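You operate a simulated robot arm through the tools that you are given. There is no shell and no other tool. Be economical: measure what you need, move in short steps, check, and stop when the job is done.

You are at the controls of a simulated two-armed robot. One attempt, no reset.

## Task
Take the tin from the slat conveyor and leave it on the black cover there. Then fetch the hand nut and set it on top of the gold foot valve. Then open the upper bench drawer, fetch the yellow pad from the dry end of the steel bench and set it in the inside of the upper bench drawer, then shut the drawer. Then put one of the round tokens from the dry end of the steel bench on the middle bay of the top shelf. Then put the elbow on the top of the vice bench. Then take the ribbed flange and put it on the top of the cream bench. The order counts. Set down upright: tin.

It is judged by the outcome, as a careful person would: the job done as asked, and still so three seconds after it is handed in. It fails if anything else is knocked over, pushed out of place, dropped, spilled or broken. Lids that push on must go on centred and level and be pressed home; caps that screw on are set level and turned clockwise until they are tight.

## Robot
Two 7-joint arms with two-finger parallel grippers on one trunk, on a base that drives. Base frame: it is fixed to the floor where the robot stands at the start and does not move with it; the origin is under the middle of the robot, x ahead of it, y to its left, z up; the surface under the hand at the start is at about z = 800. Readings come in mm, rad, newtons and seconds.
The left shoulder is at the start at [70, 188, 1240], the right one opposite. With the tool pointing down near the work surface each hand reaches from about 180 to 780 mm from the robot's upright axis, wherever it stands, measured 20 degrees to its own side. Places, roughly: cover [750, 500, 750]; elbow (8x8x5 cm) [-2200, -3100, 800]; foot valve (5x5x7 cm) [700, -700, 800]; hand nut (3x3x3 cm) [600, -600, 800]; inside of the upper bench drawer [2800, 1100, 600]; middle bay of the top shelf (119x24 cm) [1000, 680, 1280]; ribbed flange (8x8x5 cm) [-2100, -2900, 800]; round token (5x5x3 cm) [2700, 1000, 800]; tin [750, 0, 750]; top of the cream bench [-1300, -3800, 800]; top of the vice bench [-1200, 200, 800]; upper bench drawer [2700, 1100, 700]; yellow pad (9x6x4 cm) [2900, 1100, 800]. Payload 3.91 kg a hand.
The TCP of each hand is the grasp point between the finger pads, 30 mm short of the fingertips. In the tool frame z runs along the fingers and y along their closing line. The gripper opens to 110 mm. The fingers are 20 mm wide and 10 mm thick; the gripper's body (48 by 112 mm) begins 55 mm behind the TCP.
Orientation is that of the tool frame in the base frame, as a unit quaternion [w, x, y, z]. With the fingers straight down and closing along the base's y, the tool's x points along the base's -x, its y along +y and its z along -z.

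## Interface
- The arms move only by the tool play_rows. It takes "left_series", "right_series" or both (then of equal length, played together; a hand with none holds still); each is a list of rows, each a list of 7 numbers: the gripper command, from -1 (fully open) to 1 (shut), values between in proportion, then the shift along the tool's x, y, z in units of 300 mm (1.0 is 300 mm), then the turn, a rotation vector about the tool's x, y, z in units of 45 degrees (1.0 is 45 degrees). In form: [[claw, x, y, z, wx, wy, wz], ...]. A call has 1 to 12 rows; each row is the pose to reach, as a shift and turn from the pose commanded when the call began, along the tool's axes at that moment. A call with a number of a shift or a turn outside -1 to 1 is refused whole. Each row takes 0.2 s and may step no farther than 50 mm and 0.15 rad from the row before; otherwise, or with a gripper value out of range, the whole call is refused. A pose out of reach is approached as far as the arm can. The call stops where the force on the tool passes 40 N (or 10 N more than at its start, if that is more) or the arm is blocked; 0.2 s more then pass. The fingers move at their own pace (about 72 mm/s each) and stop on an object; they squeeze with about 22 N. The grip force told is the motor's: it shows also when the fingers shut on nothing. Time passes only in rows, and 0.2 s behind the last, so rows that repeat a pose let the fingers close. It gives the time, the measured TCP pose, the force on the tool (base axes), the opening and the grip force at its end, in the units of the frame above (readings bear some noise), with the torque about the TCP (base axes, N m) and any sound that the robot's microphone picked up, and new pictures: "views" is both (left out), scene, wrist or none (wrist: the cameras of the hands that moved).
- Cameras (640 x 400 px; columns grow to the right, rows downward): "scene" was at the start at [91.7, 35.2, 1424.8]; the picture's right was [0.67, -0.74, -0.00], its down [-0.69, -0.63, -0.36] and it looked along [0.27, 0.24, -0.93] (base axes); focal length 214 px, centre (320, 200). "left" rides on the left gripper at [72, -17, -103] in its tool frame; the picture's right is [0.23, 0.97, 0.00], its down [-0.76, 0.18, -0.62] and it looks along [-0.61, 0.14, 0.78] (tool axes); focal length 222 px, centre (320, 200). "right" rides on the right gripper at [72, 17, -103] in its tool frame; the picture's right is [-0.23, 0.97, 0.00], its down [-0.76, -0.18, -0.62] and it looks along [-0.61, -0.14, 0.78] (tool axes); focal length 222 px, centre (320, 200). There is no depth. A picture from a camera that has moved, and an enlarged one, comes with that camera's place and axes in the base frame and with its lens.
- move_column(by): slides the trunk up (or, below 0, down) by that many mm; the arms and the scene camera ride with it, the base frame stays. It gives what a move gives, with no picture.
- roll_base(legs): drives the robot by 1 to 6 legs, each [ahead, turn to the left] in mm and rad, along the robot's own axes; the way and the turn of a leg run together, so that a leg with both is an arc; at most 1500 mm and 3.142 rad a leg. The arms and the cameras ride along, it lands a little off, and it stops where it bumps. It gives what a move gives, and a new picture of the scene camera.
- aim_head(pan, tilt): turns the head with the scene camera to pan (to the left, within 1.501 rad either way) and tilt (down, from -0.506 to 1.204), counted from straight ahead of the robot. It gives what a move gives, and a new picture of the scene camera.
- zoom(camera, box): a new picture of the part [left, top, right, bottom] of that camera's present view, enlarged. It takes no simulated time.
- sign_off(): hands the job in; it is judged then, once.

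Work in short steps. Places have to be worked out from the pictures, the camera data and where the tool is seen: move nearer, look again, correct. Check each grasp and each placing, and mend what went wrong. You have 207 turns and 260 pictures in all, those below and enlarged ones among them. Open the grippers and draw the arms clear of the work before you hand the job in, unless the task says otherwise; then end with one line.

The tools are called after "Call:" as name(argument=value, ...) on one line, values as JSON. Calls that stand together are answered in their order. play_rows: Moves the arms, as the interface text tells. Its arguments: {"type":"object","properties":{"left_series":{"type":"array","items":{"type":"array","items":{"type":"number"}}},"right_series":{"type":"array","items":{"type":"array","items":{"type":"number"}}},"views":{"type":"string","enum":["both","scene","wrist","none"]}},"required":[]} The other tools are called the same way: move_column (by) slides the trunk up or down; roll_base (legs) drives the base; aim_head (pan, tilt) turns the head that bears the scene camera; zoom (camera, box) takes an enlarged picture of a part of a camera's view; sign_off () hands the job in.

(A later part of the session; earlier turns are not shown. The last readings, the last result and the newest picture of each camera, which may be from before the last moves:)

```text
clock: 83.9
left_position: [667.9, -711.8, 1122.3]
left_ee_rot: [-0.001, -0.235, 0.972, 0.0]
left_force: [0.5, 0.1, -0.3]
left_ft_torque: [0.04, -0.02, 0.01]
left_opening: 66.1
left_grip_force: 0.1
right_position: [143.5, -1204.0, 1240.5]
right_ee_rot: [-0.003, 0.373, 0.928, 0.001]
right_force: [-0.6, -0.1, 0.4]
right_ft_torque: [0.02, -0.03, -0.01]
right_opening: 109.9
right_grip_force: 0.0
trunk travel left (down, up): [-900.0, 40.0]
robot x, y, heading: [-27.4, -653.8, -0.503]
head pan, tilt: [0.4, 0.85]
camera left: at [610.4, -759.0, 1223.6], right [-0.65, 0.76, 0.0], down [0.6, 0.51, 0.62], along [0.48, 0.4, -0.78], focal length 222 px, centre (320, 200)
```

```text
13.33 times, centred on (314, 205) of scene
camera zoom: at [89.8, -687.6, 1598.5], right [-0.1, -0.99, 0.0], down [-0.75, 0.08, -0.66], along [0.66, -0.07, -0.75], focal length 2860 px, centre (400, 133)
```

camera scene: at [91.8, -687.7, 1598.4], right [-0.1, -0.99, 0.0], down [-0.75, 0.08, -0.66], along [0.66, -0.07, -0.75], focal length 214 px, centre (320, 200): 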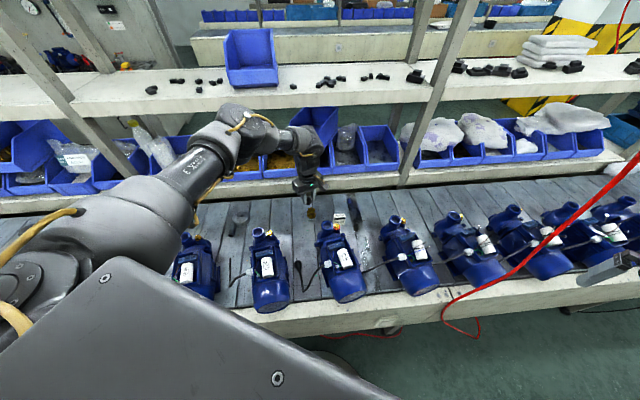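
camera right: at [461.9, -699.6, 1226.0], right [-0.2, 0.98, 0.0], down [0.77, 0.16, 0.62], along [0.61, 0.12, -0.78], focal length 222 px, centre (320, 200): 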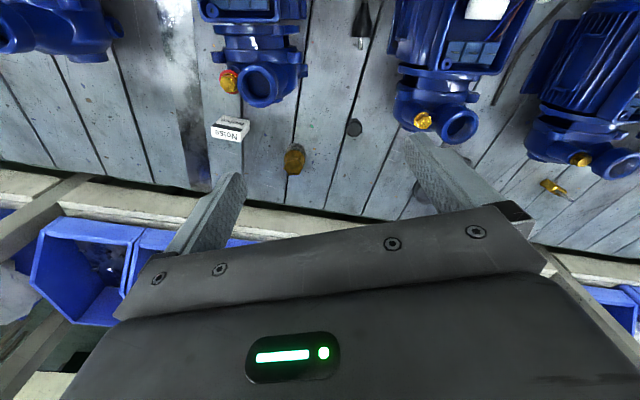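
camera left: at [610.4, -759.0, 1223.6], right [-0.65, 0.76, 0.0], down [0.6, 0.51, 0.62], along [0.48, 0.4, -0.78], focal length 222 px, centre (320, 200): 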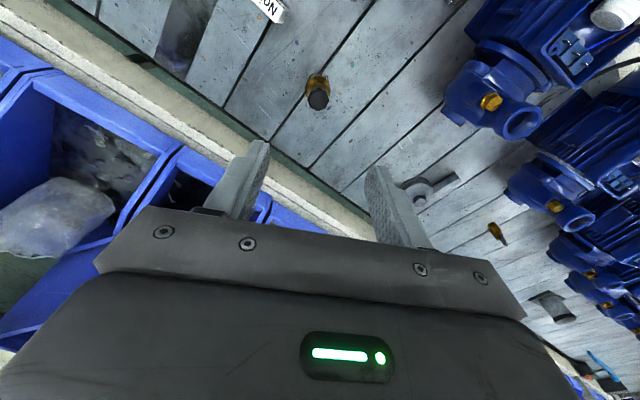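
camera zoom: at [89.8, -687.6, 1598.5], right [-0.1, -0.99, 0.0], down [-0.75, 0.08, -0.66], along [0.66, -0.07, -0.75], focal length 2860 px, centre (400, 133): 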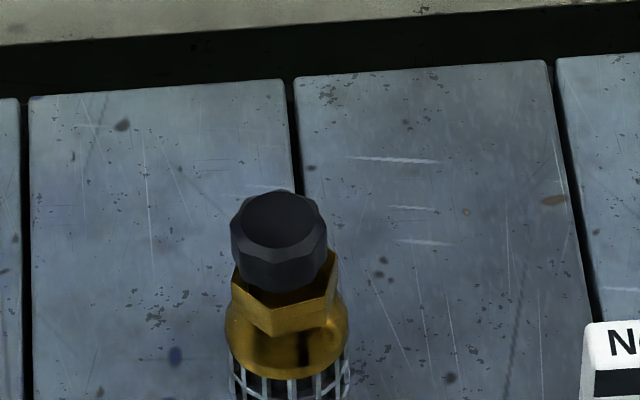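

The nut sits squarely on the valve. Next is the steel bench beyond the conveyor, which needs a way round, so I'll retract the left arm, back off and look for a route.

Call:
play_rows(left_series=[[-0.2, 0.078, 0.115, -0.02, 0, 0, 0], [-0.2, 0.156, 0.23, -0.04, 0, 0, 0], [-0.2, 0.233, 0.345, -0.06, 0, 0, 0], [-0.2, 0.31, 0.46, -0.08, 0, 0, 0], [-0.2, 0.39, 0.575, -0.1, 0, 0, 0], [-0.2, 0.467, 0.69, -0.12, 0, 0, 0]], views="none")

Call:
roll_base(legs=[[-150, 0]])

Call:
aim_head(pan=1.5, tilt=0.25)

Call:
aim_head(pan=0.6, tilt=0.2)

Call:
aim_head(pan=-0.8, tilt=0.25)

```text
clock: 85.3
left_position: [448.2, -587.8, 1157.7]
left_ee_rot: [0.0, -0.234, 0.972, -0.001]
left_force: [-0.3, 0.5, -0.7]
left_ft_torque: [-0.03, 0.0, 0.0]
left_opening: 66.1
left_grip_force: 0.2
right_position: [143.1, -1204.7, 1241.6]
right_ee_rot: [-0.002, 0.373, 0.928, 0.0]
right_force: [-0.2, -0.2, 0.1]
right_ft_torque: [0.01, -0.03, 0.0]
right_opening: 110.2
right_grip_force: 0.0
trunk travel left (down, up): [-900.0, 40.0]
robot x, y, heading: [-31.4, -656.8, -0.507]
head pan, tilt: [0.4, 0.85]
```

```text
clock: 86.7
left_position: [318.5, -518.3, 1156.0]
left_ee_rot: [-0.001, -0.235, 0.972, -0.001]
left_force: [0.2, -0.1, 0.0]
left_ft_torque: [0.02, -0.02, -0.01]
left_opening: 65.7
left_grip_force: 0.1
right_position: [14.3, -1135.8, 1240.6]
right_ee_rot: [-0.003, 0.374, 0.928, 0.001]
right_force: [-0.4, 0.0, -0.2]
right_ft_torque: [-0.03, 0.02, -0.01]
right_opening: 109.8
right_grip_force: 0.1
trunk travel left (down, up): [-900.0, 40.0]
robot x, y, heading: [-159.8, -579.0, -0.499]
head pan, tilt: [0.4, 0.85]
camera scene: at [-37.1, -617.3, 1598.2], right [-0.1, -0.99, 0.0], down [-0.75, 0.08, -0.66], along [0.66, -0.07, -0.75], focal length 214 px, centre (320, 200)
```

scene: 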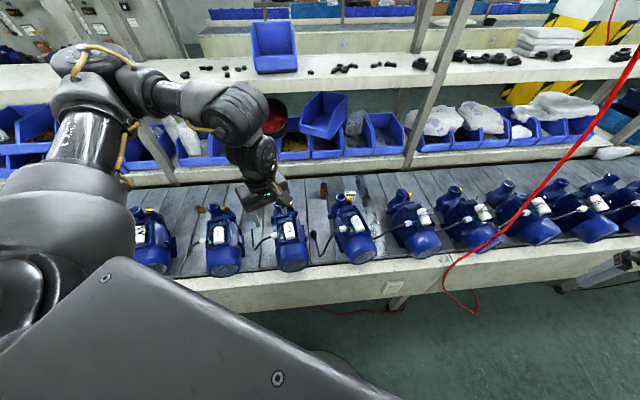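

```text
clock: 88.0
left_position: [316.5, -518.1, 1157.5]
left_ee_rot: [0.0, -0.234, 0.972, -0.001]
left_force: [-1.5, 0.3, 0.0]
left_ft_torque: [0.0, 0.04, -0.01]
left_opening: 65.9
left_grip_force: 0.0
right_position: [13.1, -1134.0, 1240.6]
right_ee_rot: [-0.003, 0.373, 0.928, 0.0]
right_force: [-0.3, 0.5, 0.8]
right_ft_torque: [0.01, 0.03, -0.02]
right_opening: 110.1
right_grip_force: 0.1
trunk travel left (down, up): [-900.0, 40.0]
robot x, y, heading: [-160.0, -579.6, -0.499]
head pan, tilt: [1.499, 0.25]
camera scene: at [-66.4, -529.8, 1651.5], right [0.84, -0.54, 0.0], down [-0.13, -0.21, -0.97], along [0.53, 0.81, -0.25], focal length 214 px, centre (320, 200)
```

scene: 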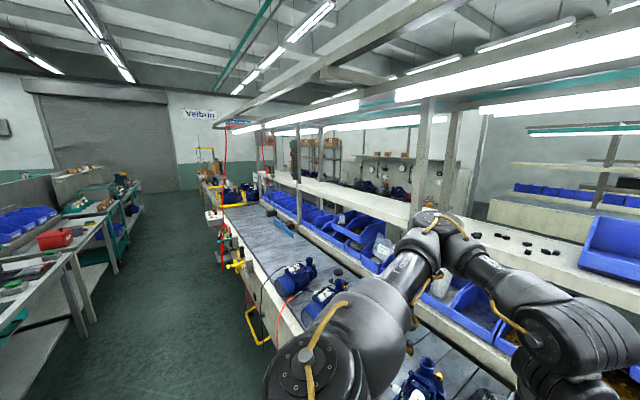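

```text
clock: 89.2
left_position: [317.7, -517.2, 1158.7]
left_ee_rot: [-0.001, -0.234, 0.972, 0.0]
left_force: [0.4, -0.6, -0.7]
left_ft_torque: [0.02, 0.0, -0.02]
left_opening: 66.1
left_grip_force: 0.1
right_position: [13.5, -1134.2, 1241.4]
right_ee_rot: [-0.002, 0.374, 0.928, -0.001]
right_force: [-1.4, 1.1, 0.4]
right_ft_torque: [0.0, -0.04, -0.01]
right_opening: 109.6
right_grip_force: 0.1
trunk travel left (down, up): [-900.0, 40.0]
robot x, y, heading: [-160.1, -578.4, -0.503]
head pan, tilt: [0.6, 0.201]
camera scene: at [-24.2, -599.0, 1656.1], right [0.1, -0.99, 0.0], down [-0.2, -0.02, -0.98], along [0.97, 0.1, -0.2], focal length 214 px, centre (320, 200)
```

scene: 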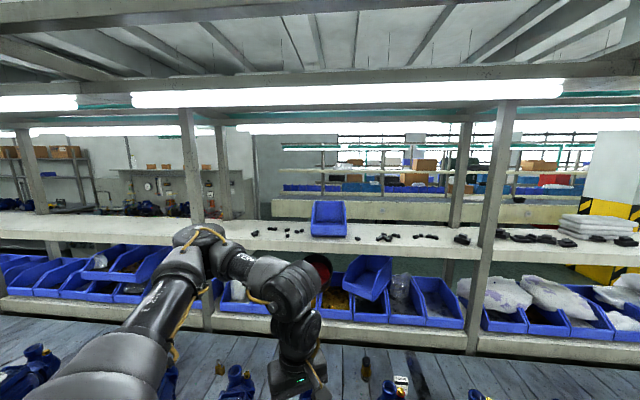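

```text
clock: 90.7
left_position: [318.6, -517.0, 1157.0]
left_ee_rot: [-0.001, -0.234, 0.972, 0.0]
left_force: [0.2, 0.1, 1.0]
left_ft_torque: [-0.01, 0.03, 0.0]
left_opening: 65.6
left_grip_force: 0.0
right_position: [13.9, -1133.6, 1241.6]
right_ee_rot: [-0.003, 0.374, 0.927, 0.001]
right_force: [0.7, -0.4, 0.0]
right_ft_torque: [-0.02, -0.01, -0.01]
right_opening: 109.9
right_grip_force: 0.3
trunk travel left (down, up): [-900.0, 40.0]
robot x, y, heading: [-159.6, -583.7, -0.502]
head pan, tilt: [-0.799, 0.25]
camera scene: at [-91.8, -698.3, 1651.6], right [-0.96, -0.27, 0.0], down [-0.07, 0.24, -0.97], along [0.26, -0.93, -0.25], focal length 214 px, centre (320, 200)
```

scene: 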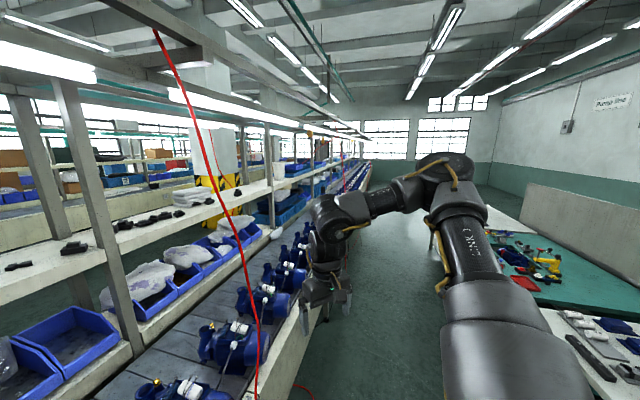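

The route round seems to be the +y end of the conveyor. Hoses hang on the conveyor side of the aisle, so I'll tuck the right arm inward before driving that way.

Call:
play_rows(right_series=[[-1, -0.033, 0.14, 0, 0, 0, 0], [-1, -0.066, 0.28, 0, 0, 0, 0], [-1, -0.1, 0.42, 0, 0, 0, 0], [-1, -0.133, 0.563, 0, 0, 0, 0]], views="none")

Call:
roll_base(legs=[[-60, 0], [0, 2.07]])

Call:
aim_head(pan=0.0, tilt=0.3)

```text
clock: 91.7
left_position: [319.4, -514.4, 1156.5]
left_ee_rot: [-0.001, -0.234, 0.972, -0.001]
left_force: [0.0, 0.4, 0.3]
left_ft_torque: [-0.05, 0.03, -0.01]
left_opening: 66.1
left_grip_force: 0.0
right_position: [138.3, -1072.1, 1249.6]
right_ee_rot: [-0.003, 0.374, 0.928, -0.001]
right_force: [0.5, -0.2, 0.5]
right_ft_torque: [-0.02, 0.03, 0.02]
right_opening: 110.0
right_grip_force: 0.0
right hand out of reach, approached as far as the arm can: row 2, 3, 4
trunk travel left (down, up): [-900.0, 40.0]
robot x, y, heading: [-164.7, -579.4, -0.499]
head pan, tilt: [-0.799, 0.25]
```

```text
clock: 97.6
left_position: [-499.2, -163.4, 1157.8]
left_ee_rot: [0.001, 0.955, -0.296, 0.001]
left_force: [-0.2, 0.5, 0.2]
left_ft_torque: [0.01, -0.02, -0.03]
left_opening: 66.3
left_grip_force: 0.0
right_position: [77.7, -57.4, 1248.2]
right_ee_rot: [-0.001, -0.608, 0.794, -0.002]
right_force: [0.5, -0.2, 0.3]
right_ft_torque: [-0.01, 0.01, -0.05]
right_opening: 110.3
right_grip_force: 0.1
trunk travel left (down, up): [-900.0, 40.0]
robot x, y, heading: [-211.6, -556.4, 1.571]
head pan, tilt: [-0.799, 0.25]
camera scene: at [-146.0, -440.2, 1651.5], right [0.7, -0.72, 0.0], down [-0.18, -0.17, -0.97], along [0.7, 0.67, -0.25], focal length 214 px, centre (320, 200)
```

scene: 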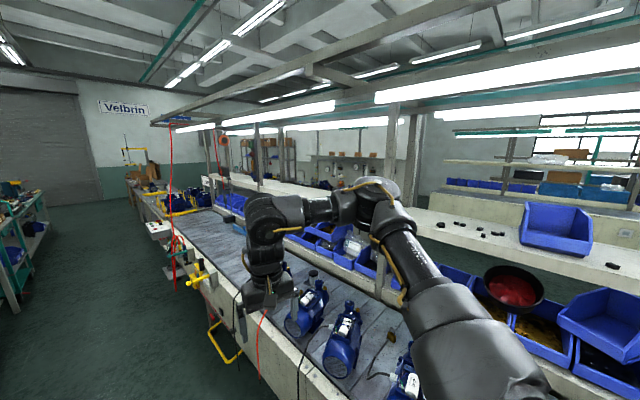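

```text
clock: 98.8
left_position: [-498.3, -163.1, 1157.7]
left_ee_rot: [0.0, 0.955, -0.296, 0.0]
left_force: [0.4, 0.2, 0.1]
left_ft_torque: [0.01, 0.0, 0.01]
left_opening: 65.7
left_grip_force: 0.0
right_position: [78.4, -57.2, 1248.8]
right_ee_rot: [-0.002, -0.607, 0.795, -0.002]
right_force: [-0.1, -0.7, 0.4]
right_ft_torque: [-0.01, 0.03, 0.0]
right_opening: 109.9
right_grip_force: 0.0
trunk travel left (down, up): [-900.0, 40.0]
robot x, y, heading: [-213.5, -555.3, 1.57]
head pan, tilt: [0.0, 0.3]
camera scene: at [-213.0, -411.8, 1646.8], right [1.0, 0.0, 0.0], down [0.0, -0.3, -0.96], along [0.0, 0.96, -0.3], focal length 214 px, centre (320, 200)
```

scene: 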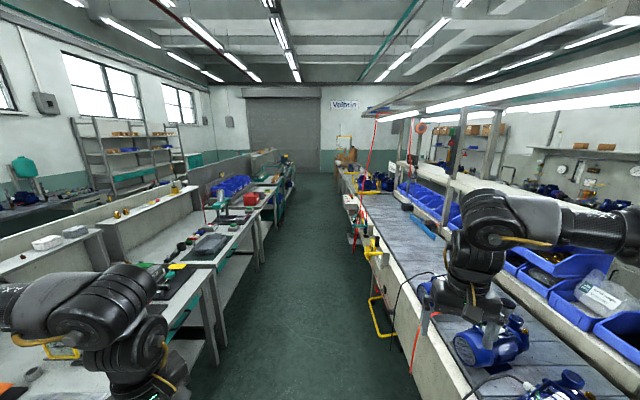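

The right elbow sticks out toward x 250, near where hoses hang. I'll swing the right hand inward and forward with some left yaw to bring the elbow in.

Call:
play_rows(right_series=[[-1, 0, 0.0, 0, 0, 0, -0.15], [-1, 0, 0.0, 0, 0, 0, -0.3], [-1, 0.05, 0.13, 0, 0, 0, -0.4], [-1, 0.1, 0.26, 0, 0, 0, -0.5], [-1, 0.15, 0.39, 0, 0, 0, -0.5], [-1, 0.2, 0.52, 0, 0, 0, -0.5], [-1, 0.25, 0.65, 0, 0, 0, -0.5]], views="scene")

```text
clock: 100.4
left_position: [-500.3, -162.3, 1157.8]
left_ee_rot: [0.0, 0.955, -0.297, 0.001]
left_force: [0.0, 0.2, 0.0]
left_ft_torque: [0.01, 0.01, 0.01]
left_opening: 65.9
left_grip_force: 0.1
right_position: [6.9, -88.9, 1246.9]
right_ee_rot: [0.003, 0.75, -0.661, 0.0]
right_force: [0.7, 0.8, -0.5]
right_ft_torque: [0.01, -0.01, -0.04]
right_opening: 110.2
right_grip_force: 0.0
right hand out of reach, approached as far as the arm can: row 4, 5, 6, 7
trunk travel left (down, up): [-900.0, 40.0]
robot x, y, heading: [-214.3, -551.1, 1.565]
head pan, tilt: [0.0, 0.3]
camera scene: at [-213.8, -410.6, 1646.7], right [1.0, 0.0, 0.0], down [0.0, -0.3, -0.95], along [0.0, 0.95, -0.3], focal length 214 px, centre (320, 200)
```

scene: 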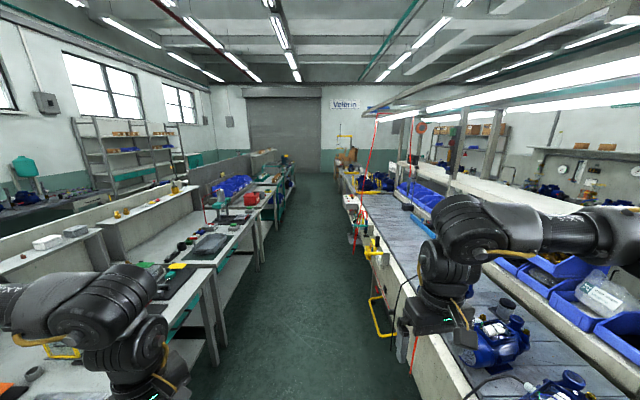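

The hoses slant from the overhead frame down to the conveyor front, so the elbow should clear them. I'll drive 900 mm along the aisle and check.

Call:
roll_base(legs=[[900, 0.0]])

```text
clock: 105.1
left_position: [-494.3, 738.4, 1158.4]
left_ee_rot: [-0.001, 0.955, -0.298, 0.0]
left_force: [0.0, 0.1, 0.6]
left_ft_torque: [-0.02, 0.02, 0.02]
left_opening: 66.0
left_grip_force: 0.1
right_position: [12.6, 810.5, 1248.2]
right_ee_rot: [0.002, 0.749, -0.663, 0.0]
right_force: [0.6, 0.6, -0.5]
right_ft_torque: [0.05, -0.01, 0.02]
right_opening: 109.9
right_grip_force: 0.0
trunk travel left (down, up): [-900.0, 40.0]
robot x, y, heading: [-209.5, 353.1, 1.565]
head pan, tilt: [0.0, 0.3]
camera scene: at [-209.0, 488.7, 1647.0], right [1.0, -0.01, 0.0], down [0.0, -0.3, -0.96], along [0.01, 0.96, -0.3], focal length 214 px, centre (320, 200)
```

scene: 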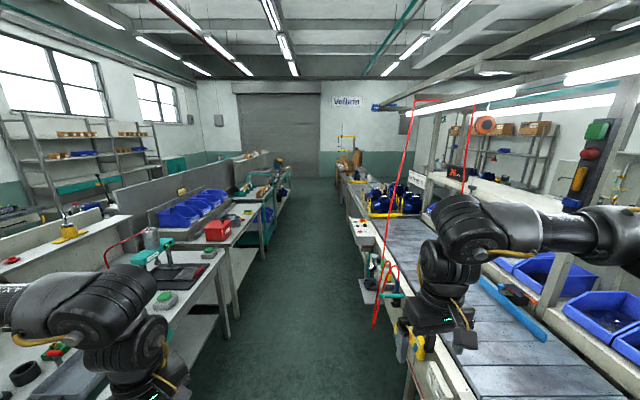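

The hose hangs to about x 75–160 around y 1400, while the benches on the left are back at x -720. I'll shift left about 130 mm while advancing.

Call:
roll_base(legs=[[0, 0.22], [600, 0], [0, -0.22]])

```text
clock: 110.1
left_position: [-622.6, 1324.1, 1157.3]
left_ee_rot: [0.0, 0.955, -0.296, 0.001]
left_force: [-1.3, -0.2, -0.6]
left_ft_torque: [-0.01, -0.01, -0.02]
left_opening: 66.0
left_grip_force: 0.2
right_position: [-116.7, 1396.8, 1247.5]
right_ee_rot: [0.003, 0.75, -0.662, 0.001]
right_force: [-0.1, -1.4, 0.7]
right_ft_torque: [0.02, 0.01, -0.01]
right_opening: 110.4
right_grip_force: 0.0
trunk travel left (down, up): [-900.0, 40.0]
robot x, y, heading: [-336.2, 933.9, 1.567]
head pan, tilt: [0.0, 0.3]
camera scene: at [-338.3, 1076.2, 1646.7], right [1.0, 0.0, 0.0], down [0.0, -0.3, -0.95], along [0.0, 0.95, -0.3], focal length 214 px, centre (320, 200)
```

scene: 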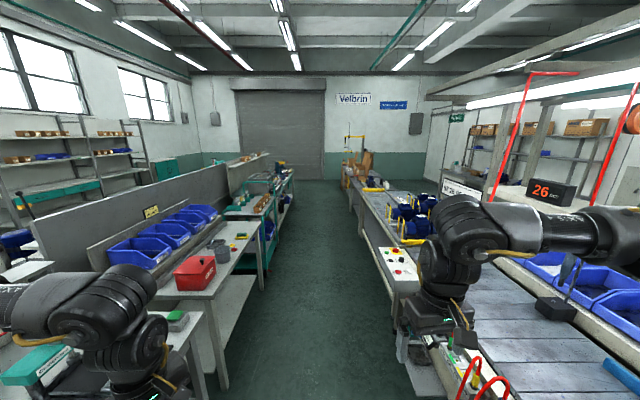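

The passage is clear. I'll drive 3 m further up the aisle.

Call:
roll_base(legs=[[1500, 0], [1400, 0]])

```text
clock: 124.0
left_position: [-623.3, 4214.0, 1159.0]
left_ee_rot: [-0.001, 0.957, -0.291, 0.0]
left_force: [-0.5, -0.5, -0.6]
left_ft_torque: [0.01, 0.05, 0.01]
left_opening: 66.1
left_grip_force: 0.1
right_position: [-119.3, 4290.6, 1247.9]
right_ee_rot: [0.002, 0.752, -0.659, 0.001]
right_force: [0.1, -0.5, 0.5]
right_ft_torque: [0.0, 0.01, 0.0]
right_opening: 110.0
right_grip_force: 0.0
trunk travel left (down, up): [-900.0, 40.0]
robot x, y, heading: [-336.6, 3826.3, 1.572]
head pan, tilt: [0.0, 0.3]
camera scene: at [-337.0, 3966.8, 1646.9], right [1.0, 0.0, 0.0], down [0.0, -0.3, -0.96], along [0.0, 0.96, -0.3], focal length 214 px, centre (320, 200)
```

scene: 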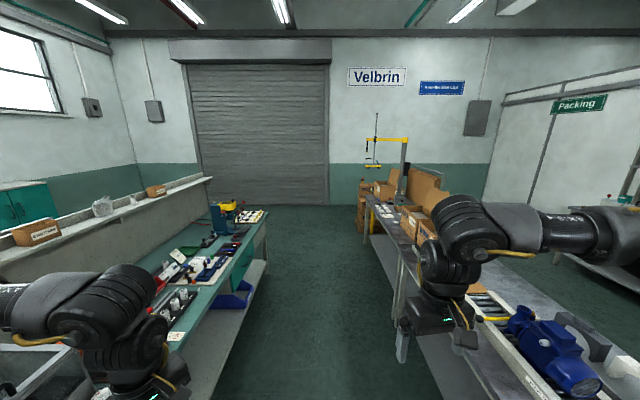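

I'll continue 2 m toward the end of the packing table.

Call:
roll_base(legs=[[1500, 0], [700, 0]])

Call:
aim_head(pan=-0.7, tilt=0.4)

```text
clock: 135.0
left_position: [-659.0, 6421.3, 1158.1]
left_ee_rot: [-0.001, 0.959, -0.285, 0.0]
left_force: [0.7, -0.6, 0.5]
left_ft_torque: [0.03, 0.02, -0.01]
left_opening: 65.7
left_grip_force: 0.0
right_position: [-154.3, 6506.2, 1247.7]
right_ee_rot: [0.002, 0.758, -0.652, 0.001]
right_force: [0.2, 0.6, -0.1]
right_ft_torque: [-0.02, -0.01, -0.02]
right_opening: 110.2
right_grip_force: 0.0
trunk travel left (down, up): [-900.0, 40.0]
robot x, y, heading: [-362.4, 6040.1, 1.588]
head pan, tilt: [0.0, 0.3]
camera scene: at [-366.1, 6179.5, 1647.0], right [1.0, 0.02, 0.0], down [0.01, -0.29, -0.96], along [-0.02, 0.96, -0.29], focal length 214 px, centre (320, 200)
```

scene: 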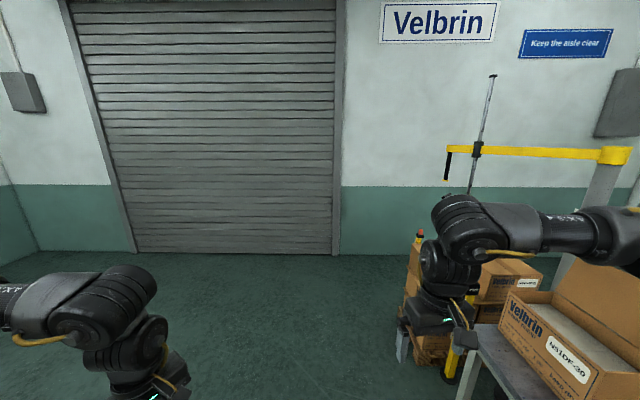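

```text
clock: 136.0
left_position: [-658.3, 6421.1, 1157.6]
left_ee_rot: [0.001, 0.959, -0.284, 0.001]
left_force: [0.2, -0.6, 0.8]
left_ft_torque: [0.0, 0.02, 0.01]
left_opening: 65.8
left_grip_force: 0.0
right_position: [-152.9, 6507.8, 1247.2]
right_ee_rot: [0.003, 0.758, -0.652, 0.0]
right_force: [0.1, 0.3, 0.1]
right_ft_torque: [-0.02, -0.06, 0.01]
right_opening: 110.1
right_grip_force: 0.1
trunk travel left (down, up): [-900.0, 40.0]
robot x, y, heading: [-359.8, 6038.9, 1.593]
head pan, tilt: [-0.7, 0.4]
camera scene: at [-306.1, 6159.4, 1637.6], right [0.78, -0.63, 0.0], down [-0.24, -0.3, -0.92], along [0.58, 0.72, -0.39], focal length 214 px, centre (320, 200)
```

scene: 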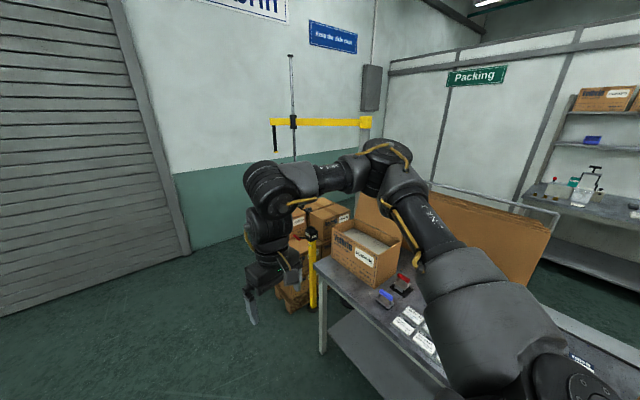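

I'll go up to y 7300 and check the gap behind the cartons.

Call:
roll_base(legs=[[0, 0.1], [1300, -0.1]])

Call:
aim_head(pan=-1.1, tilt=0.35)

```text
clock: 143.1
left_position: [-767.7, 7709.8, 1157.5]
left_ee_rot: [-0.001, 0.961, -0.277, 0.0]
left_force: [-0.8, 0.0, 0.9]
left_ft_torque: [-0.01, 0.04, 0.02]
left_opening: 66.2
left_grip_force: 0.1
right_position: [-263.6, 7802.5, 1248.8]
right_ee_rot: [0.003, 0.764, -0.645, 0.001]
right_force: [-0.6, -0.4, -0.4]
right_ft_torque: [0.02, -0.03, 0.0]
right_opening: 110.0
right_grip_force: 0.0
trunk travel left (down, up): [-900.0, 40.0]
robot x, y, heading: [-465.0, 7329.0, 1.605]
head pan, tilt: [-0.7, 0.4]
camera scene: at [-410.8, 7452.4, 1637.7], right [0.79, -0.61, 0.0], down [-0.24, -0.31, -0.92], along [0.57, 0.73, -0.39], focal length 214 px, centre (320, 200)
```

scene: 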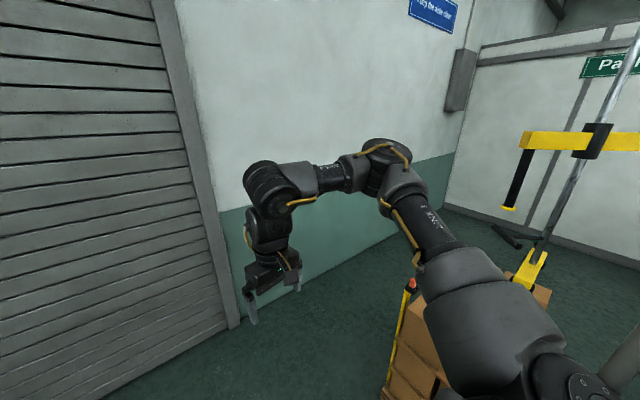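

```text
clock: 143.9
left_position: [-766.1, 7710.8, 1157.3]
left_ee_rot: [0.001, 0.961, -0.276, 0.001]
left_force: [0.3, 0.6, 0.3]
left_ft_torque: [0.01, 0.01, 0.01]
left_opening: 66.1
left_grip_force: 0.0
right_position: [-264.6, 7805.2, 1247.5]
right_ee_rot: [0.004, 0.763, -0.647, 0.001]
right_force: [0.9, -0.6, 0.4]
right_ft_torque: [-0.01, -0.03, 0.0]
right_opening: 110.1
right_grip_force: 0.0
trunk travel left (down, up): [-900.0, 40.0]
robot x, y, heading: [-467.7, 7331.7, 1.608]
head pan, tilt: [-1.1, 0.351]
camera scene: at [-386.6, 7425.9, 1642.1], right [0.49, -0.87, 0.0], down [-0.3, -0.17, -0.94], along [0.82, 0.46, -0.34], focal length 214 px, centre (320, 200)
```

scene: 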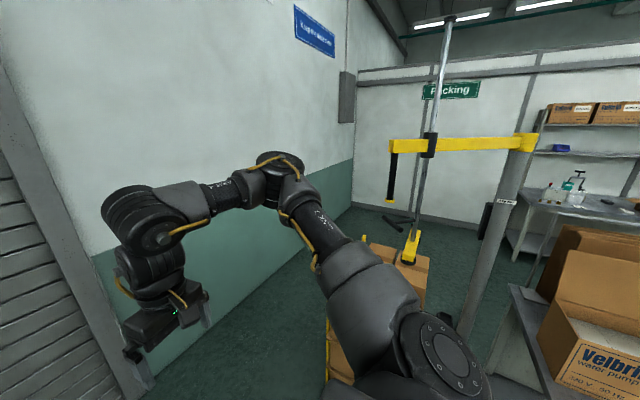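

There is a passage about 1 m wide between the cartons (to y 7920) and the wall (y 8940). I'll arc into it along y 8430.

Call:
roll_base(legs=[[790, 0], [500, -1.6]])

Call:
aim_head(pan=-0.2, tilt=0.4)

```text
clock: 150.2
left_position: [-453.7, 8666.9, 1068.8]
left_ee_rot: [0.148, 0.719, -0.679, -0.021]
left_force: [0.0, -0.1, -0.6]
left_ft_torque: [-0.01, 0.0, 0.02]
left_opening: 65.9
left_grip_force: 0.1
right_position: [43.1, 8441.1, 1201.6]
right_ee_rot: [-0.025, -0.525, 0.85, -0.037]
right_force: [1.7, -1.0, -0.2]
right_ft_torque: [0.05, 0.03, 0.01]
right_opening: 110.2
right_grip_force: 0.0
trunk travel left (down, up): [-900.0, 40.0]
robot x, y, heading: [-429.1, 8322.5, 0.932]
head pan, tilt: [-1.1, 0.351]
stopped in leg 2: the robot was blocked; the commanded pose is now the measured one
camera scene: at [-409.7, 8188.6, 1657.4], right [-0.16, -0.98, -0.1], down [-0.28, 0.15, -0.95], along [0.95, -0.12, -0.3], focal length 214 px, centre (320, 200)
```

scene: 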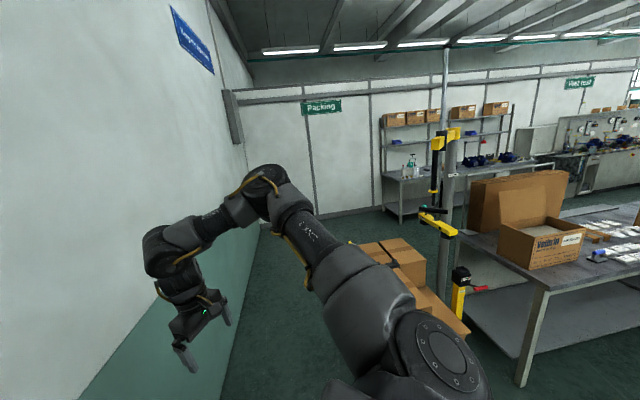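

```text
clock: 151.4
left_position: [-448.6, 8672.0, 1076.0]
left_ee_rot: [0.139, 0.722, -0.678, -0.023]
left_force: [0.0, -0.1, -0.2]
left_ft_torque: [-0.01, -0.01, 0.0]
left_opening: 66.1
left_grip_force: 0.0
right_position: [44.8, 8442.3, 1204.4]
right_ee_rot: [-0.022, -0.524, 0.851, -0.036]
right_force: [-0.3, 0.5, 0.5]
right_ft_torque: [-0.01, -0.03, 0.01]
right_opening: 109.7
right_grip_force: 0.1
trunk travel left (down, up): [-900.0, 40.0]
robot x, y, heading: [-431.9, 8321.1, 0.933]
head pan, tilt: [-0.201, 0.4]
camera scene: at [-428.3, 8265.0, 1660.5], right [0.67, -0.74, -0.03], down [-0.23, -0.17, -0.96], along [0.71, 0.65, -0.29], focal length 214 px, centre (320, 200)
```

scene: 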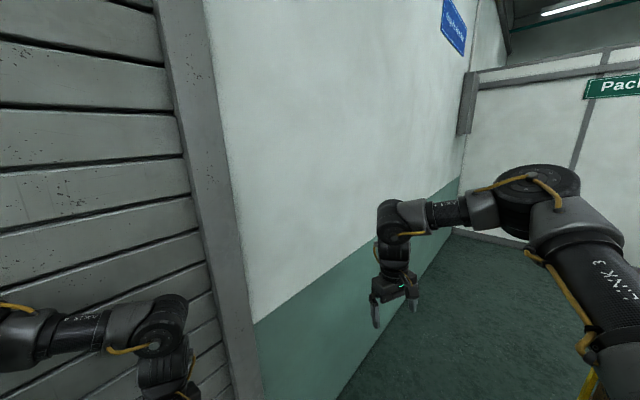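

The robot leaned slightly because the left elbow met the shutter wall. I'll back off, turn in place with room, then line up on y ≈ 8330.

Call:
roll_base(legs=[[-180, 0]])

```text
clock: 152.1
left_position: [-426.3, 8654.4, 1012.3]
left_ee_rot: [-0.307, -0.626, 0.717, 0.019]
left_force: [-0.3, -0.9, 1.3]
left_ft_torque: [0.01, 0.0, -0.04]
left_opening: 66.0
left_grip_force: 0.0
right_position: [87.8, 8456.1, 1162.2]
right_ee_rot: [-0.129, -0.554, 0.823, -0.002]
right_force: [0.4, -0.1, -0.4]
right_ft_torque: [-0.02, -0.03, -0.03]
right_opening: 109.7
right_grip_force: 0.0
trunk travel left (down, up): [-900.0, 40.0]
robot x, y, heading: [-435.9, 8316.6, 0.95]
head pan, tilt: [-0.201, 0.4]
stopped in leg 1: the robot was blocked; the commanded pose is now the measured one
camera scene: at [-407.9, 8303.6, 1656.0], right [0.68, -0.73, -0.02], down [-0.25, -0.2, -0.95], along [0.69, 0.65, -0.32], focal length 214 px, centre (320, 200)
```

scene: 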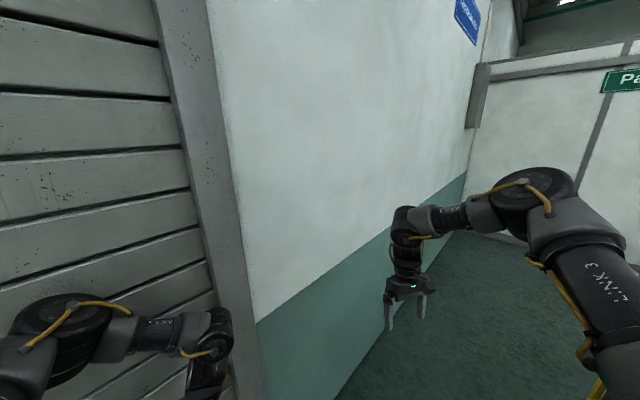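

The left arm is pinned against the wall with its hand tilted. I'll pull the left hand away from the wall and up.

Call:
play_rows(left_series=[[-0.2, 0.1, -0.042, -0.034, 0, 0, 0], [-0.2, 0.19, -0.083, -0.068, 0, 0, 0], [-0.2, 0.285, -0.125, -0.1, 0, 0, 0], [-0.2, 0.38, -0.167, -0.137, 0, 0, 0]], views="scene")

```text
clock: 152.4
left_position: [-405.4, 8658.3, 996.1]
left_ee_rot: [-0.357, -0.604, 0.712, 0.026]
left_force: [1.4, -0.2, 0.6]
left_ft_torque: [0.08, 0.01, -0.06]
left_opening: 65.9
left_grip_force: 0.0
right_position: [113.0, 8474.8, 1150.8]
right_ee_rot: [-0.167, -0.571, 0.803, 0.03]
right_force: [-0.7, 1.1, 0.4]
right_ft_torque: [0.0, -0.04, 0.02]
right_opening: 109.7
right_grip_force: 0.0
trunk travel left (down, up): [-900.0, 40.0]
robot x, y, heading: [-442.2, 8310.8, 0.954]
head pan, tilt: [-0.201, 0.4]
stopped in row 1 (left hand): the arm was blocked; the commanded pose is now the measured one
camera scene: at [-389.0, 8327.7, 1651.0], right [0.69, -0.73, -0.02], down [-0.26, -0.22, -0.94], along [0.68, 0.65, -0.33], focal length 214 px, centre (320, 200)
```

scene: 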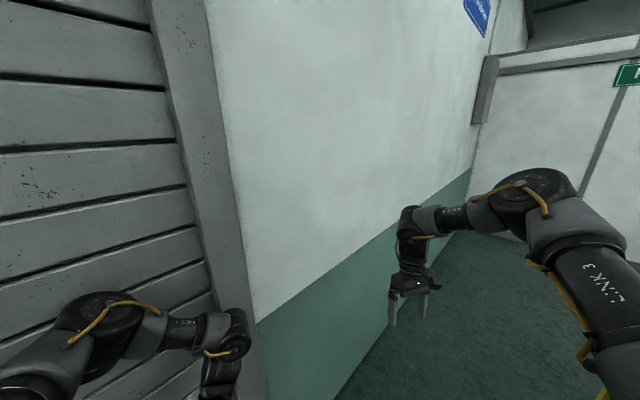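

The body leaned away from the wall and is settling upright again. I'll let time pass with a hold, then re-check.

Call:
play_rows(right_series=[[-1, 0, 0, 0, 0, 0, 0], [-1, 0, 0, 0, 0, 0, 0], [-1, 0, 0, 0, 0, 0, 0], [-1, 0, 0, 0, 0, 0, 0], [-1, 0, 0, 0, 0, 0, 0], [-1, 0, 0, 0, 0, 0, 0]], views="scene")

```text
clock: 152.8
left_position: [-385.3, 8680.5, 975.8]
left_ee_rot: [-0.38, -0.618, 0.688, 0.034]
left_force: [0.9, -0.3, -0.1]
left_ft_torque: [0.03, 0.02, -0.06]
left_opening: 65.9
left_grip_force: 0.1
right_position: [145.4, 8497.1, 1139.5]
right_ee_rot: [-0.169, -0.557, 0.812, 0.05]
right_force: [0.0, 0.6, 0.7]
right_ft_torque: [-0.07, -0.05, -0.03]
right_opening: 109.9
right_grip_force: 0.1
trunk travel left (down, up): [-900.0, 40.0]
robot x, y, heading: [-441.2, 8309.2, 0.961]
head pan, tilt: [-0.201, 0.4]
stopped in row 1 (left hand): the arm was blocked; the commanded pose is now the measured one
camera scene: at [-369.1, 8345.2, 1646.9], right [0.69, -0.72, -0.02], down [-0.27, -0.23, -0.94], along [0.67, 0.65, -0.35], focal length 214 px, centre (320, 200)
```

scene: 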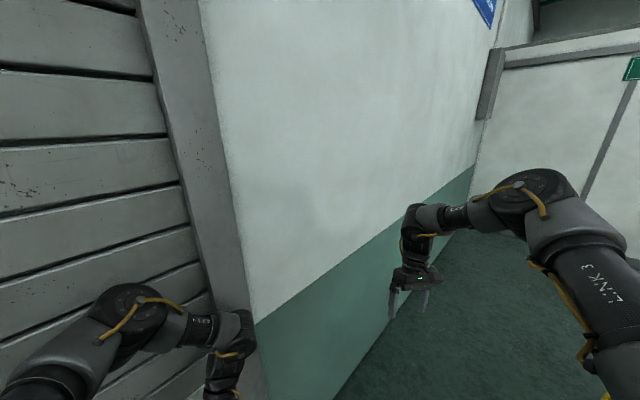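

Still settling, so I'll try reversing a little again.

Call:
roll_base(legs=[[-100, 0]])

```text
clock: 153.5
left_position: [-381.4, 8698.0, 950.4]
left_ee_rot: [-0.383, -0.642, 0.663, 0.02]
left_force: [0.1, -0.2, -1.7]
left_ft_torque: [-0.05, 0.02, -0.03]
left_opening: 66.1
left_grip_force: 0.1
right_position: [172.1, 8501.0, 1118.6]
right_ee_rot: [-0.156, -0.514, 0.841, 0.065]
right_force: [-7.2, -0.7, 1.2]
right_ft_torque: [0.07, -0.57, 0.08]
right_opening: 109.9
right_grip_force: 0.1
trunk travel left (down, up): [-900.0, 40.0]
robot x, y, heading: [-445.2, 8302.0, 0.965]
head pan, tilt: [-0.201, 0.4]
stopped in leg 1: the robot was blocked; the commanded pose is now the measured one
camera scene: at [-258.3, 8313.7, 1640.2], right [0.69, -0.72, -0.08], down [-0.33, -0.22, -0.92], along [0.65, 0.66, -0.39], focal length 214 px, centre (320, 200)
```

scene: 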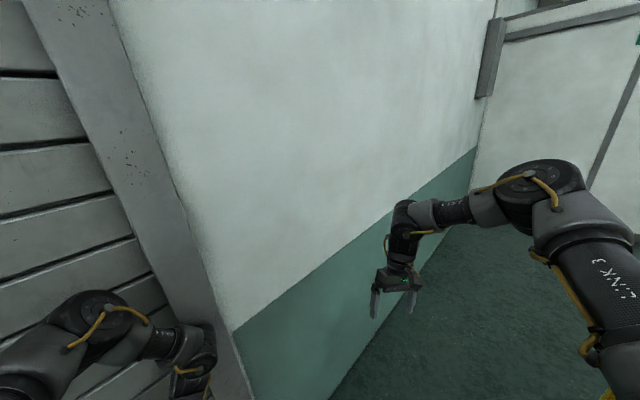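

The lean changed side. I'll undo the arc's rotation by turning left, which swings the left elbow off the wall.

Call:
roll_base(legs=[[0, 0.3]])

```text
clock: 154.2
left_position: [-405.4, 8689.0, 922.5]
left_ee_rot: [0.383, 0.686, -0.618, -0.006]
left_force: [0.4, 2.0, 0.3]
left_ft_torque: [-0.08, 0.03, 0.04]
left_opening: 66.0
left_grip_force: 0.1
right_position: [180.0, 8432.9, 1169.0]
right_ee_rot: [-0.099, -0.436, 0.877, 0.177]
right_force: [1.9, -2.5, 0.1]
right_ft_torque: [0.2, 0.11, -0.02]
right_opening: 110.1
right_grip_force: 0.0
trunk travel left (down, up): [-900.0, 40.0]
robot x, y, heading: [-423.2, 8332.7, 0.809]
head pan, tilt: [-0.201, 0.4]
stopped in leg 1: the robot was blocked; the commanded pose is now the measured one
camera scene: at [-164.8, 8217.0, 1635.2], right [0.56, -0.81, -0.15], down [-0.4, -0.11, -0.91], along [0.72, 0.57, -0.39], focal length 214 px, centre (320, 200)
```

scene: 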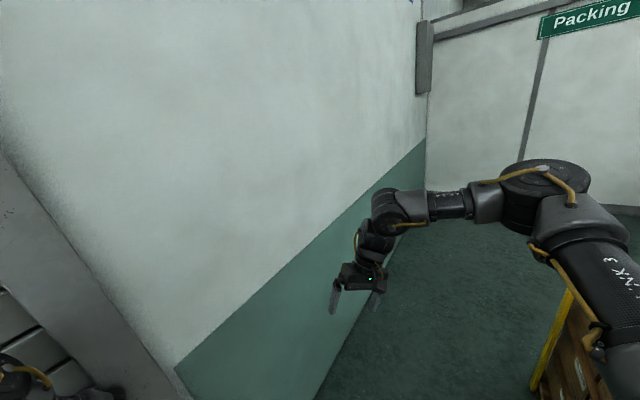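

The lean to the right is growing to about 9°. I'll lower the trunk at once to bring the mass down.

Call:
move_column(by=-500)

```text
refused: -500 is not a number from -400 to 400
```

Call:
move_column(by=-400)

```text
clock: 154.6
left_position: [-458.9, 8655.9, 900.3]
left_ee_rot: [0.418, 0.734, -0.533, 0.059]
left_force: [0.3, -1.1, 0.1]
left_ft_torque: [0.07, -0.05, 0.03]
left_opening: 66.1
left_grip_force: 0.1
right_position: [212.2, 8475.3, 1198.8]
right_ee_rot: [-0.061, -0.381, 0.883, 0.268]
right_force: [1.6, -0.1, 0.3]
right_ft_torque: [-0.06, 0.12, 0.09]
right_opening: 109.9
right_grip_force: 0.1
trunk travel left (down, up): [-898.0, 42.0]
robot x, y, heading: [-416.4, 8332.2, 0.803]
head pan, tilt: [-0.201, 0.4]
stopped: the arm was blocked; the commanded pose is now the measured one
```

Blocked again. I'll check the current lean with a head move.

Call:
aim_head(pan=0.0, tilt=0.6)

```text
clock: 155.3
left_position: [-460.1, 8656.6, 897.9]
left_ee_rot: [0.414, 0.731, -0.539, 0.062]
left_force: [-0.9, 0.0, 0.2]
left_ft_torque: [0.0, -0.02, 0.02]
left_opening: 66.0
left_grip_force: 0.0
right_position: [194.3, 8477.2, 1198.3]
right_ee_rot: [-0.067, -0.386, 0.887, 0.247]
right_force: [1.6, -0.6, -0.2]
right_ft_torque: [0.04, 0.03, 0.01]
right_opening: 109.7
right_grip_force: 0.1
trunk travel left (down, up): [-898.0, 42.0]
robot x, y, heading: [-421.7, 8325.7, 0.828]
head pan, tilt: [0.0, 0.6]
camera scene: at [-142.9, 8226.5, 1614.7], right [0.72, -0.67, -0.17], down [-0.48, -0.31, -0.82], along [0.5, 0.67, -0.55], focal length 214 px, centre (320, 200)
```

scene: 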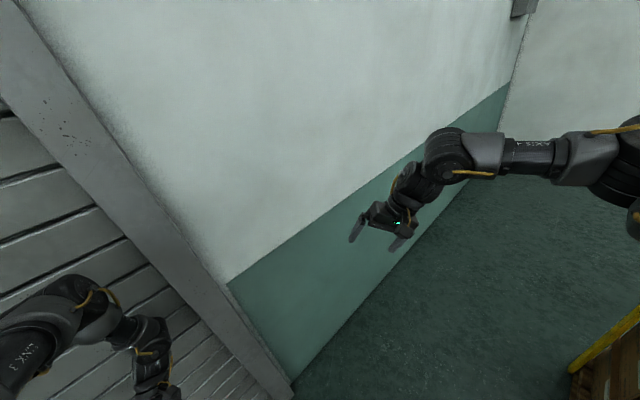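

The lean has stopped growing at about 10°, with the left arm propped against the wall. I'll try pulling the left hand inward, away from the wall.

Call:
play_rows(left_series=[[-0.2, 0.05, -0.05, 0.003, 0, 0, 0], [-0.2, 0.11, -0.1, 0.006, 0, 0, 0], [-0.2, 0.17, -0.16, 0.01, 0, 0, 0], [-0.2, 0.22, -0.21, 0.013, 0, 0, 0], [-0.2, 0.28, -0.26, 0.017, 0, 0, 0]], views="none")

```text
clock: 155.6
left_position: [-495.9, 8637.6, 852.4]
left_ee_rot: [0.443, 0.719, -0.521, 0.124]
left_force: [11.3, -24.4, -3.5]
left_ft_torque: [0.97, 0.61, -1.42]
left_opening: 66.0
left_grip_force: 0.0
left hand out of reach, approached as far as the arm can: row 1
right_position: [206.5, 8528.0, 1228.2]
right_ee_rot: [-0.021, -0.291, 0.916, 0.274]
right_force: [-5.0, 6.8, 0.6]
right_ft_torque: [-0.43, -0.33, -0.07]
right_opening: 109.8
right_grip_force: 0.0
trunk travel left (down, up): [-898.0, 42.0]
robot x, y, heading: [-423.1, 8322.8, 0.827]
head pan, tilt: [0.0, 0.6]
stopped in row 1 (left hand): the arm was blocked; the commanded pose is now the measured one
```

I'll look through both wrist cameras and the scene camera to understand the jam.

Call:
zoom(camera="left", box=[0, 0, 640, 400])

Call:
zoom(camera="right", box=[0, 0, 640, 400])

Call:
zoom(camera="scene", box=[0, 0, 640, 400])

```text
1.00 times, centred on (320, 200) of left (not enlarged: the box is as wide or as high as the picture)
camera zoom: at [-421.9, 8671.5, 949.2], right [-0.74, -0.21, 0.64], down [-0.3, 0.95, -0.04], along [-0.6, -0.22, -0.77], focal length 222 px, centre (320, 200)
```

zoom: 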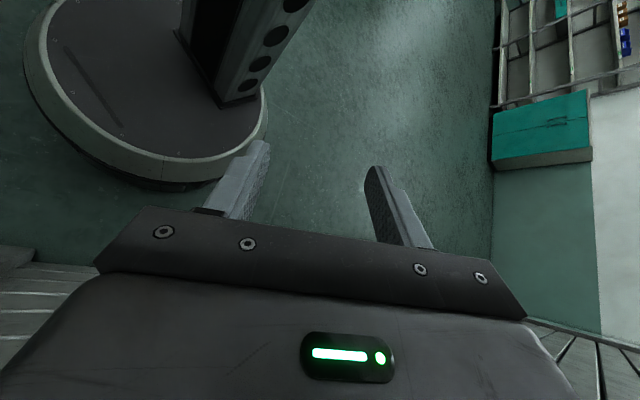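

```text
1.00 times, centred on (320, 200) of right (not enlarged: the box is as wide or as high as the picture)
camera zoom: at [159.0, 8450.6, 1314.9], right [-0.32, 0.79, 0.53], down [0.85, -0.01, 0.53], along [0.42, 0.62, -0.66], focal length 222 px, centre (320, 200)
```

zoom: 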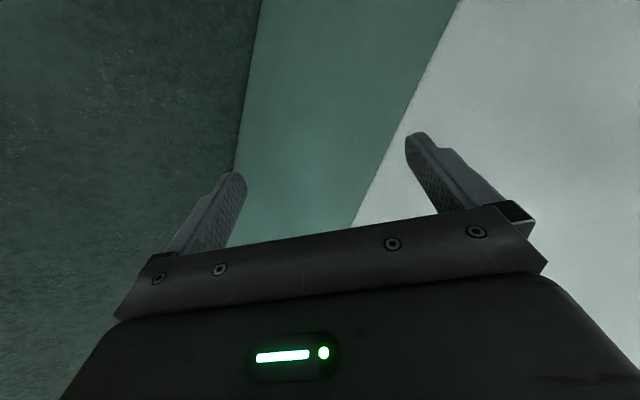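

```text
1.00 times, centred on (320, 200) of scene (not enlarged: the box is as wide or as high as the picture)
camera zoom: at [-162.1, 8257.3, 1616.7], right [0.73, -0.67, -0.15], down [-0.47, -0.33, -0.82], along [0.5, 0.66, -0.55], focal length 214 px, centre (320, 200)
```

zoom: 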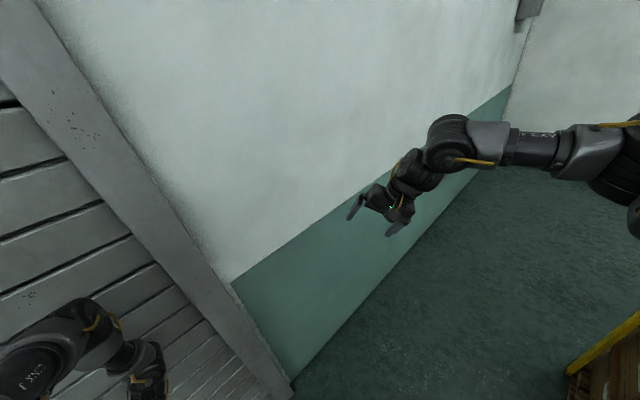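

The base is a round disc and the lean is easing. I'll try reversing again in a short leg.

Call:
roll_base(legs=[[-60, 0]])

```text
clock: 156.3
left_position: [-595.6, 8602.2, 794.1]
left_ee_rot: [0.531, 0.665, -0.486, 0.199]
left_force: [3.1, 1.3, -0.1]
left_ft_torque: [-0.1, 0.08, -0.14]
left_opening: 66.2
left_grip_force: 0.0
right_position: [191.7, 8582.8, 1293.4]
right_ee_rot: [0.086, -0.245, 0.921, 0.292]
right_force: [5.9, -6.6, 1.5]
right_ft_torque: [0.15, 0.26, 0.18]
right_opening: 110.1
right_grip_force: 0.1
trunk travel left (down, up): [-898.0, 42.0]
robot x, y, heading: [-411.7, 8330.8, 0.755]
head pan, tilt: [0.0, 0.6]
stopped in leg 1: the robot was blocked; the commanded pose is now the measured one
camera scene: at [-237.0, 8330.7, 1621.2], right [0.69, -0.72, -0.08], down [-0.45, -0.34, -0.83], along [0.57, 0.6, -0.56], focal length 214 px, centre (320, 200)
```

scene: 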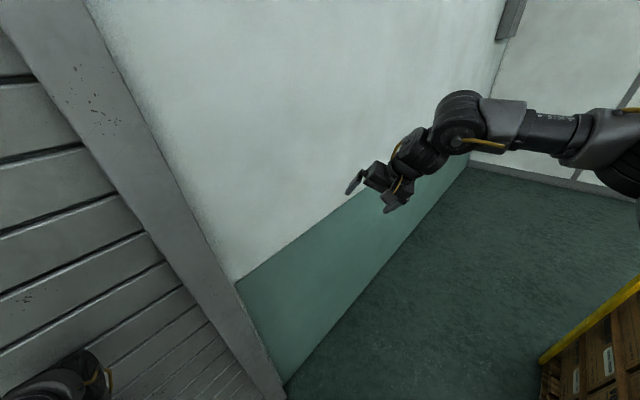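

It is rocking back toward upright. I'll let it settle with small head moves, which don't re-command the arms.

Call:
aim_head(pan=0.3, tilt=0.6)

Call:
aim_head(pan=0.0, tilt=0.5)

```text
clock: 157.1
left_position: [-596.0, 8604.0, 796.3]
left_ee_rot: [0.53, 0.665, -0.489, 0.194]
left_force: [0.3, 1.1, -0.6]
left_ft_torque: [0.01, -0.02, 0.0]
left_opening: 66.4
left_grip_force: 0.1
right_position: [167.4, 8574.2, 1296.7]
right_ee_rot: [0.078, -0.254, 0.919, 0.29]
right_force: [1.3, 0.2, 10.0]
right_ft_torque: [-0.45, 0.1, 0.08]
right_opening: 110.0
right_grip_force: 0.0
trunk travel left (down, up): [-898.0, 42.0]
robot x, y, heading: [-413.5, 8328.3, 0.759]
head pan, tilt: [0.3, 0.6]
camera scene: at [-278.6, 8341.5, 1623.0], right [0.87, -0.49, -0.06], down [-0.31, -0.44, -0.84], along [0.39, 0.75, -0.53], focal length 214 px, centre (320, 200)
```

scene: 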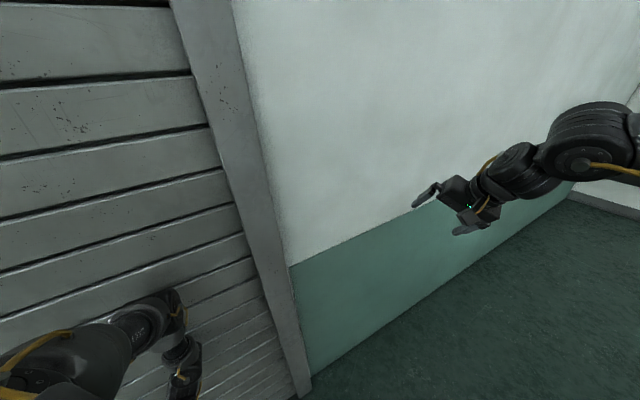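

```text
clock: 157.9
left_position: [-596.6, 8604.8, 796.5]
left_ee_rot: [0.53, 0.666, -0.488, 0.194]
left_force: [0.1, -0.3, 0.0]
left_ft_torque: [0.0, 0.04, 0.0]
left_opening: 65.9
left_grip_force: 0.1
right_position: [170.4, 8575.6, 1298.0]
right_ee_rot: [0.081, -0.253, 0.921, 0.286]
right_force: [5.5, -8.0, 1.8]
right_ft_torque: [0.3, 0.28, 0.22]
right_opening: 110.0
right_grip_force: 0.0
trunk travel left (down, up): [-898.0, 42.0]
robot x, y, heading: [-415.2, 8333.1, 0.759]
head pan, tilt: [0.0, 0.499]
camera scene: at [-254.9, 8327.3, 1631.4], right [0.69, -0.72, -0.07], down [-0.38, -0.28, -0.88], along [0.62, 0.63, -0.46], focal length 214 px, centre (320, 200)
```

scene: 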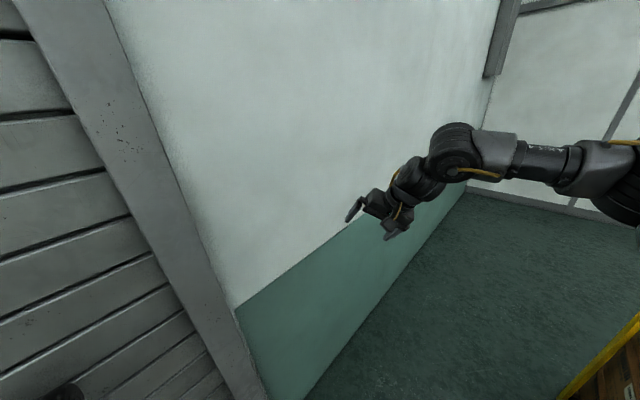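

It's at rest with a 4° lean and the left hand beside the body. I'll move the left hand gently in +x and away from the wall in small steps.

Call:
play_rows(left_series=[[-0.2, 0.015, -0.022, 0.001, 0, 0, 0], [-0.2, 0.03, -0.044, 0.002, 0, 0, 0], [-0.2, 0.05, -0.075, 0.003, 0, 0, 0], [-0.2, 0.08, -0.12, 0.005, 0, 0, 0], [-0.2, 0.11, -0.16, 0.007, 0, 0, 0], [-0.2, 0.14, -0.21, 0.01, 0, 0, 0], [-0.2, 0.18, -0.26, 0.012, 0, 0, 0]], views="wrist")

```text
clock: 158.9
left_position: [-605.4, 8598.0, 786.2]
left_ee_rot: [0.551, 0.646, -0.473, 0.234]
left_force: [-0.3, -1.3, 1.0]
left_ft_torque: [0.06, -0.06, -0.02]
left_opening: 66.0
left_grip_force: 0.0
left hand out of reach, approached as far as the arm can: row 1, 2, 3
right_position: [163.1, 8605.3, 1331.4]
right_ee_rot: [0.112, -0.226, 0.925, 0.283]
right_force: [3.5, -6.7, 2.2]
right_ft_torque: [0.19, 0.21, 0.21]
right_opening: 110.1
right_grip_force: 0.0
trunk travel left (down, up): [-898.0, 42.0]
robot x, y, heading: [-413.1, 8325.2, 0.779]
head pan, tilt: [0.0, 0.499]
stopped in row 4 (left hand): the arm was blocked; the commanded pose is now the measured one
camera left: at [-534.2, 8668.3, 865.5], right [-0.75, -0.02, 0.67], down [-0.35, 0.86, -0.36], along [-0.57, -0.51, -0.65], focal length 222 px, centre (320, 200)
```

left: 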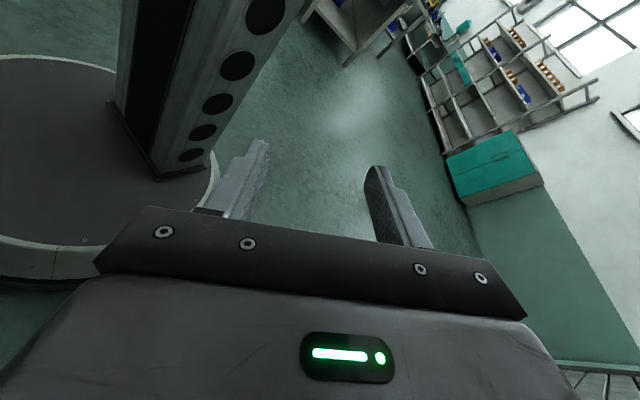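

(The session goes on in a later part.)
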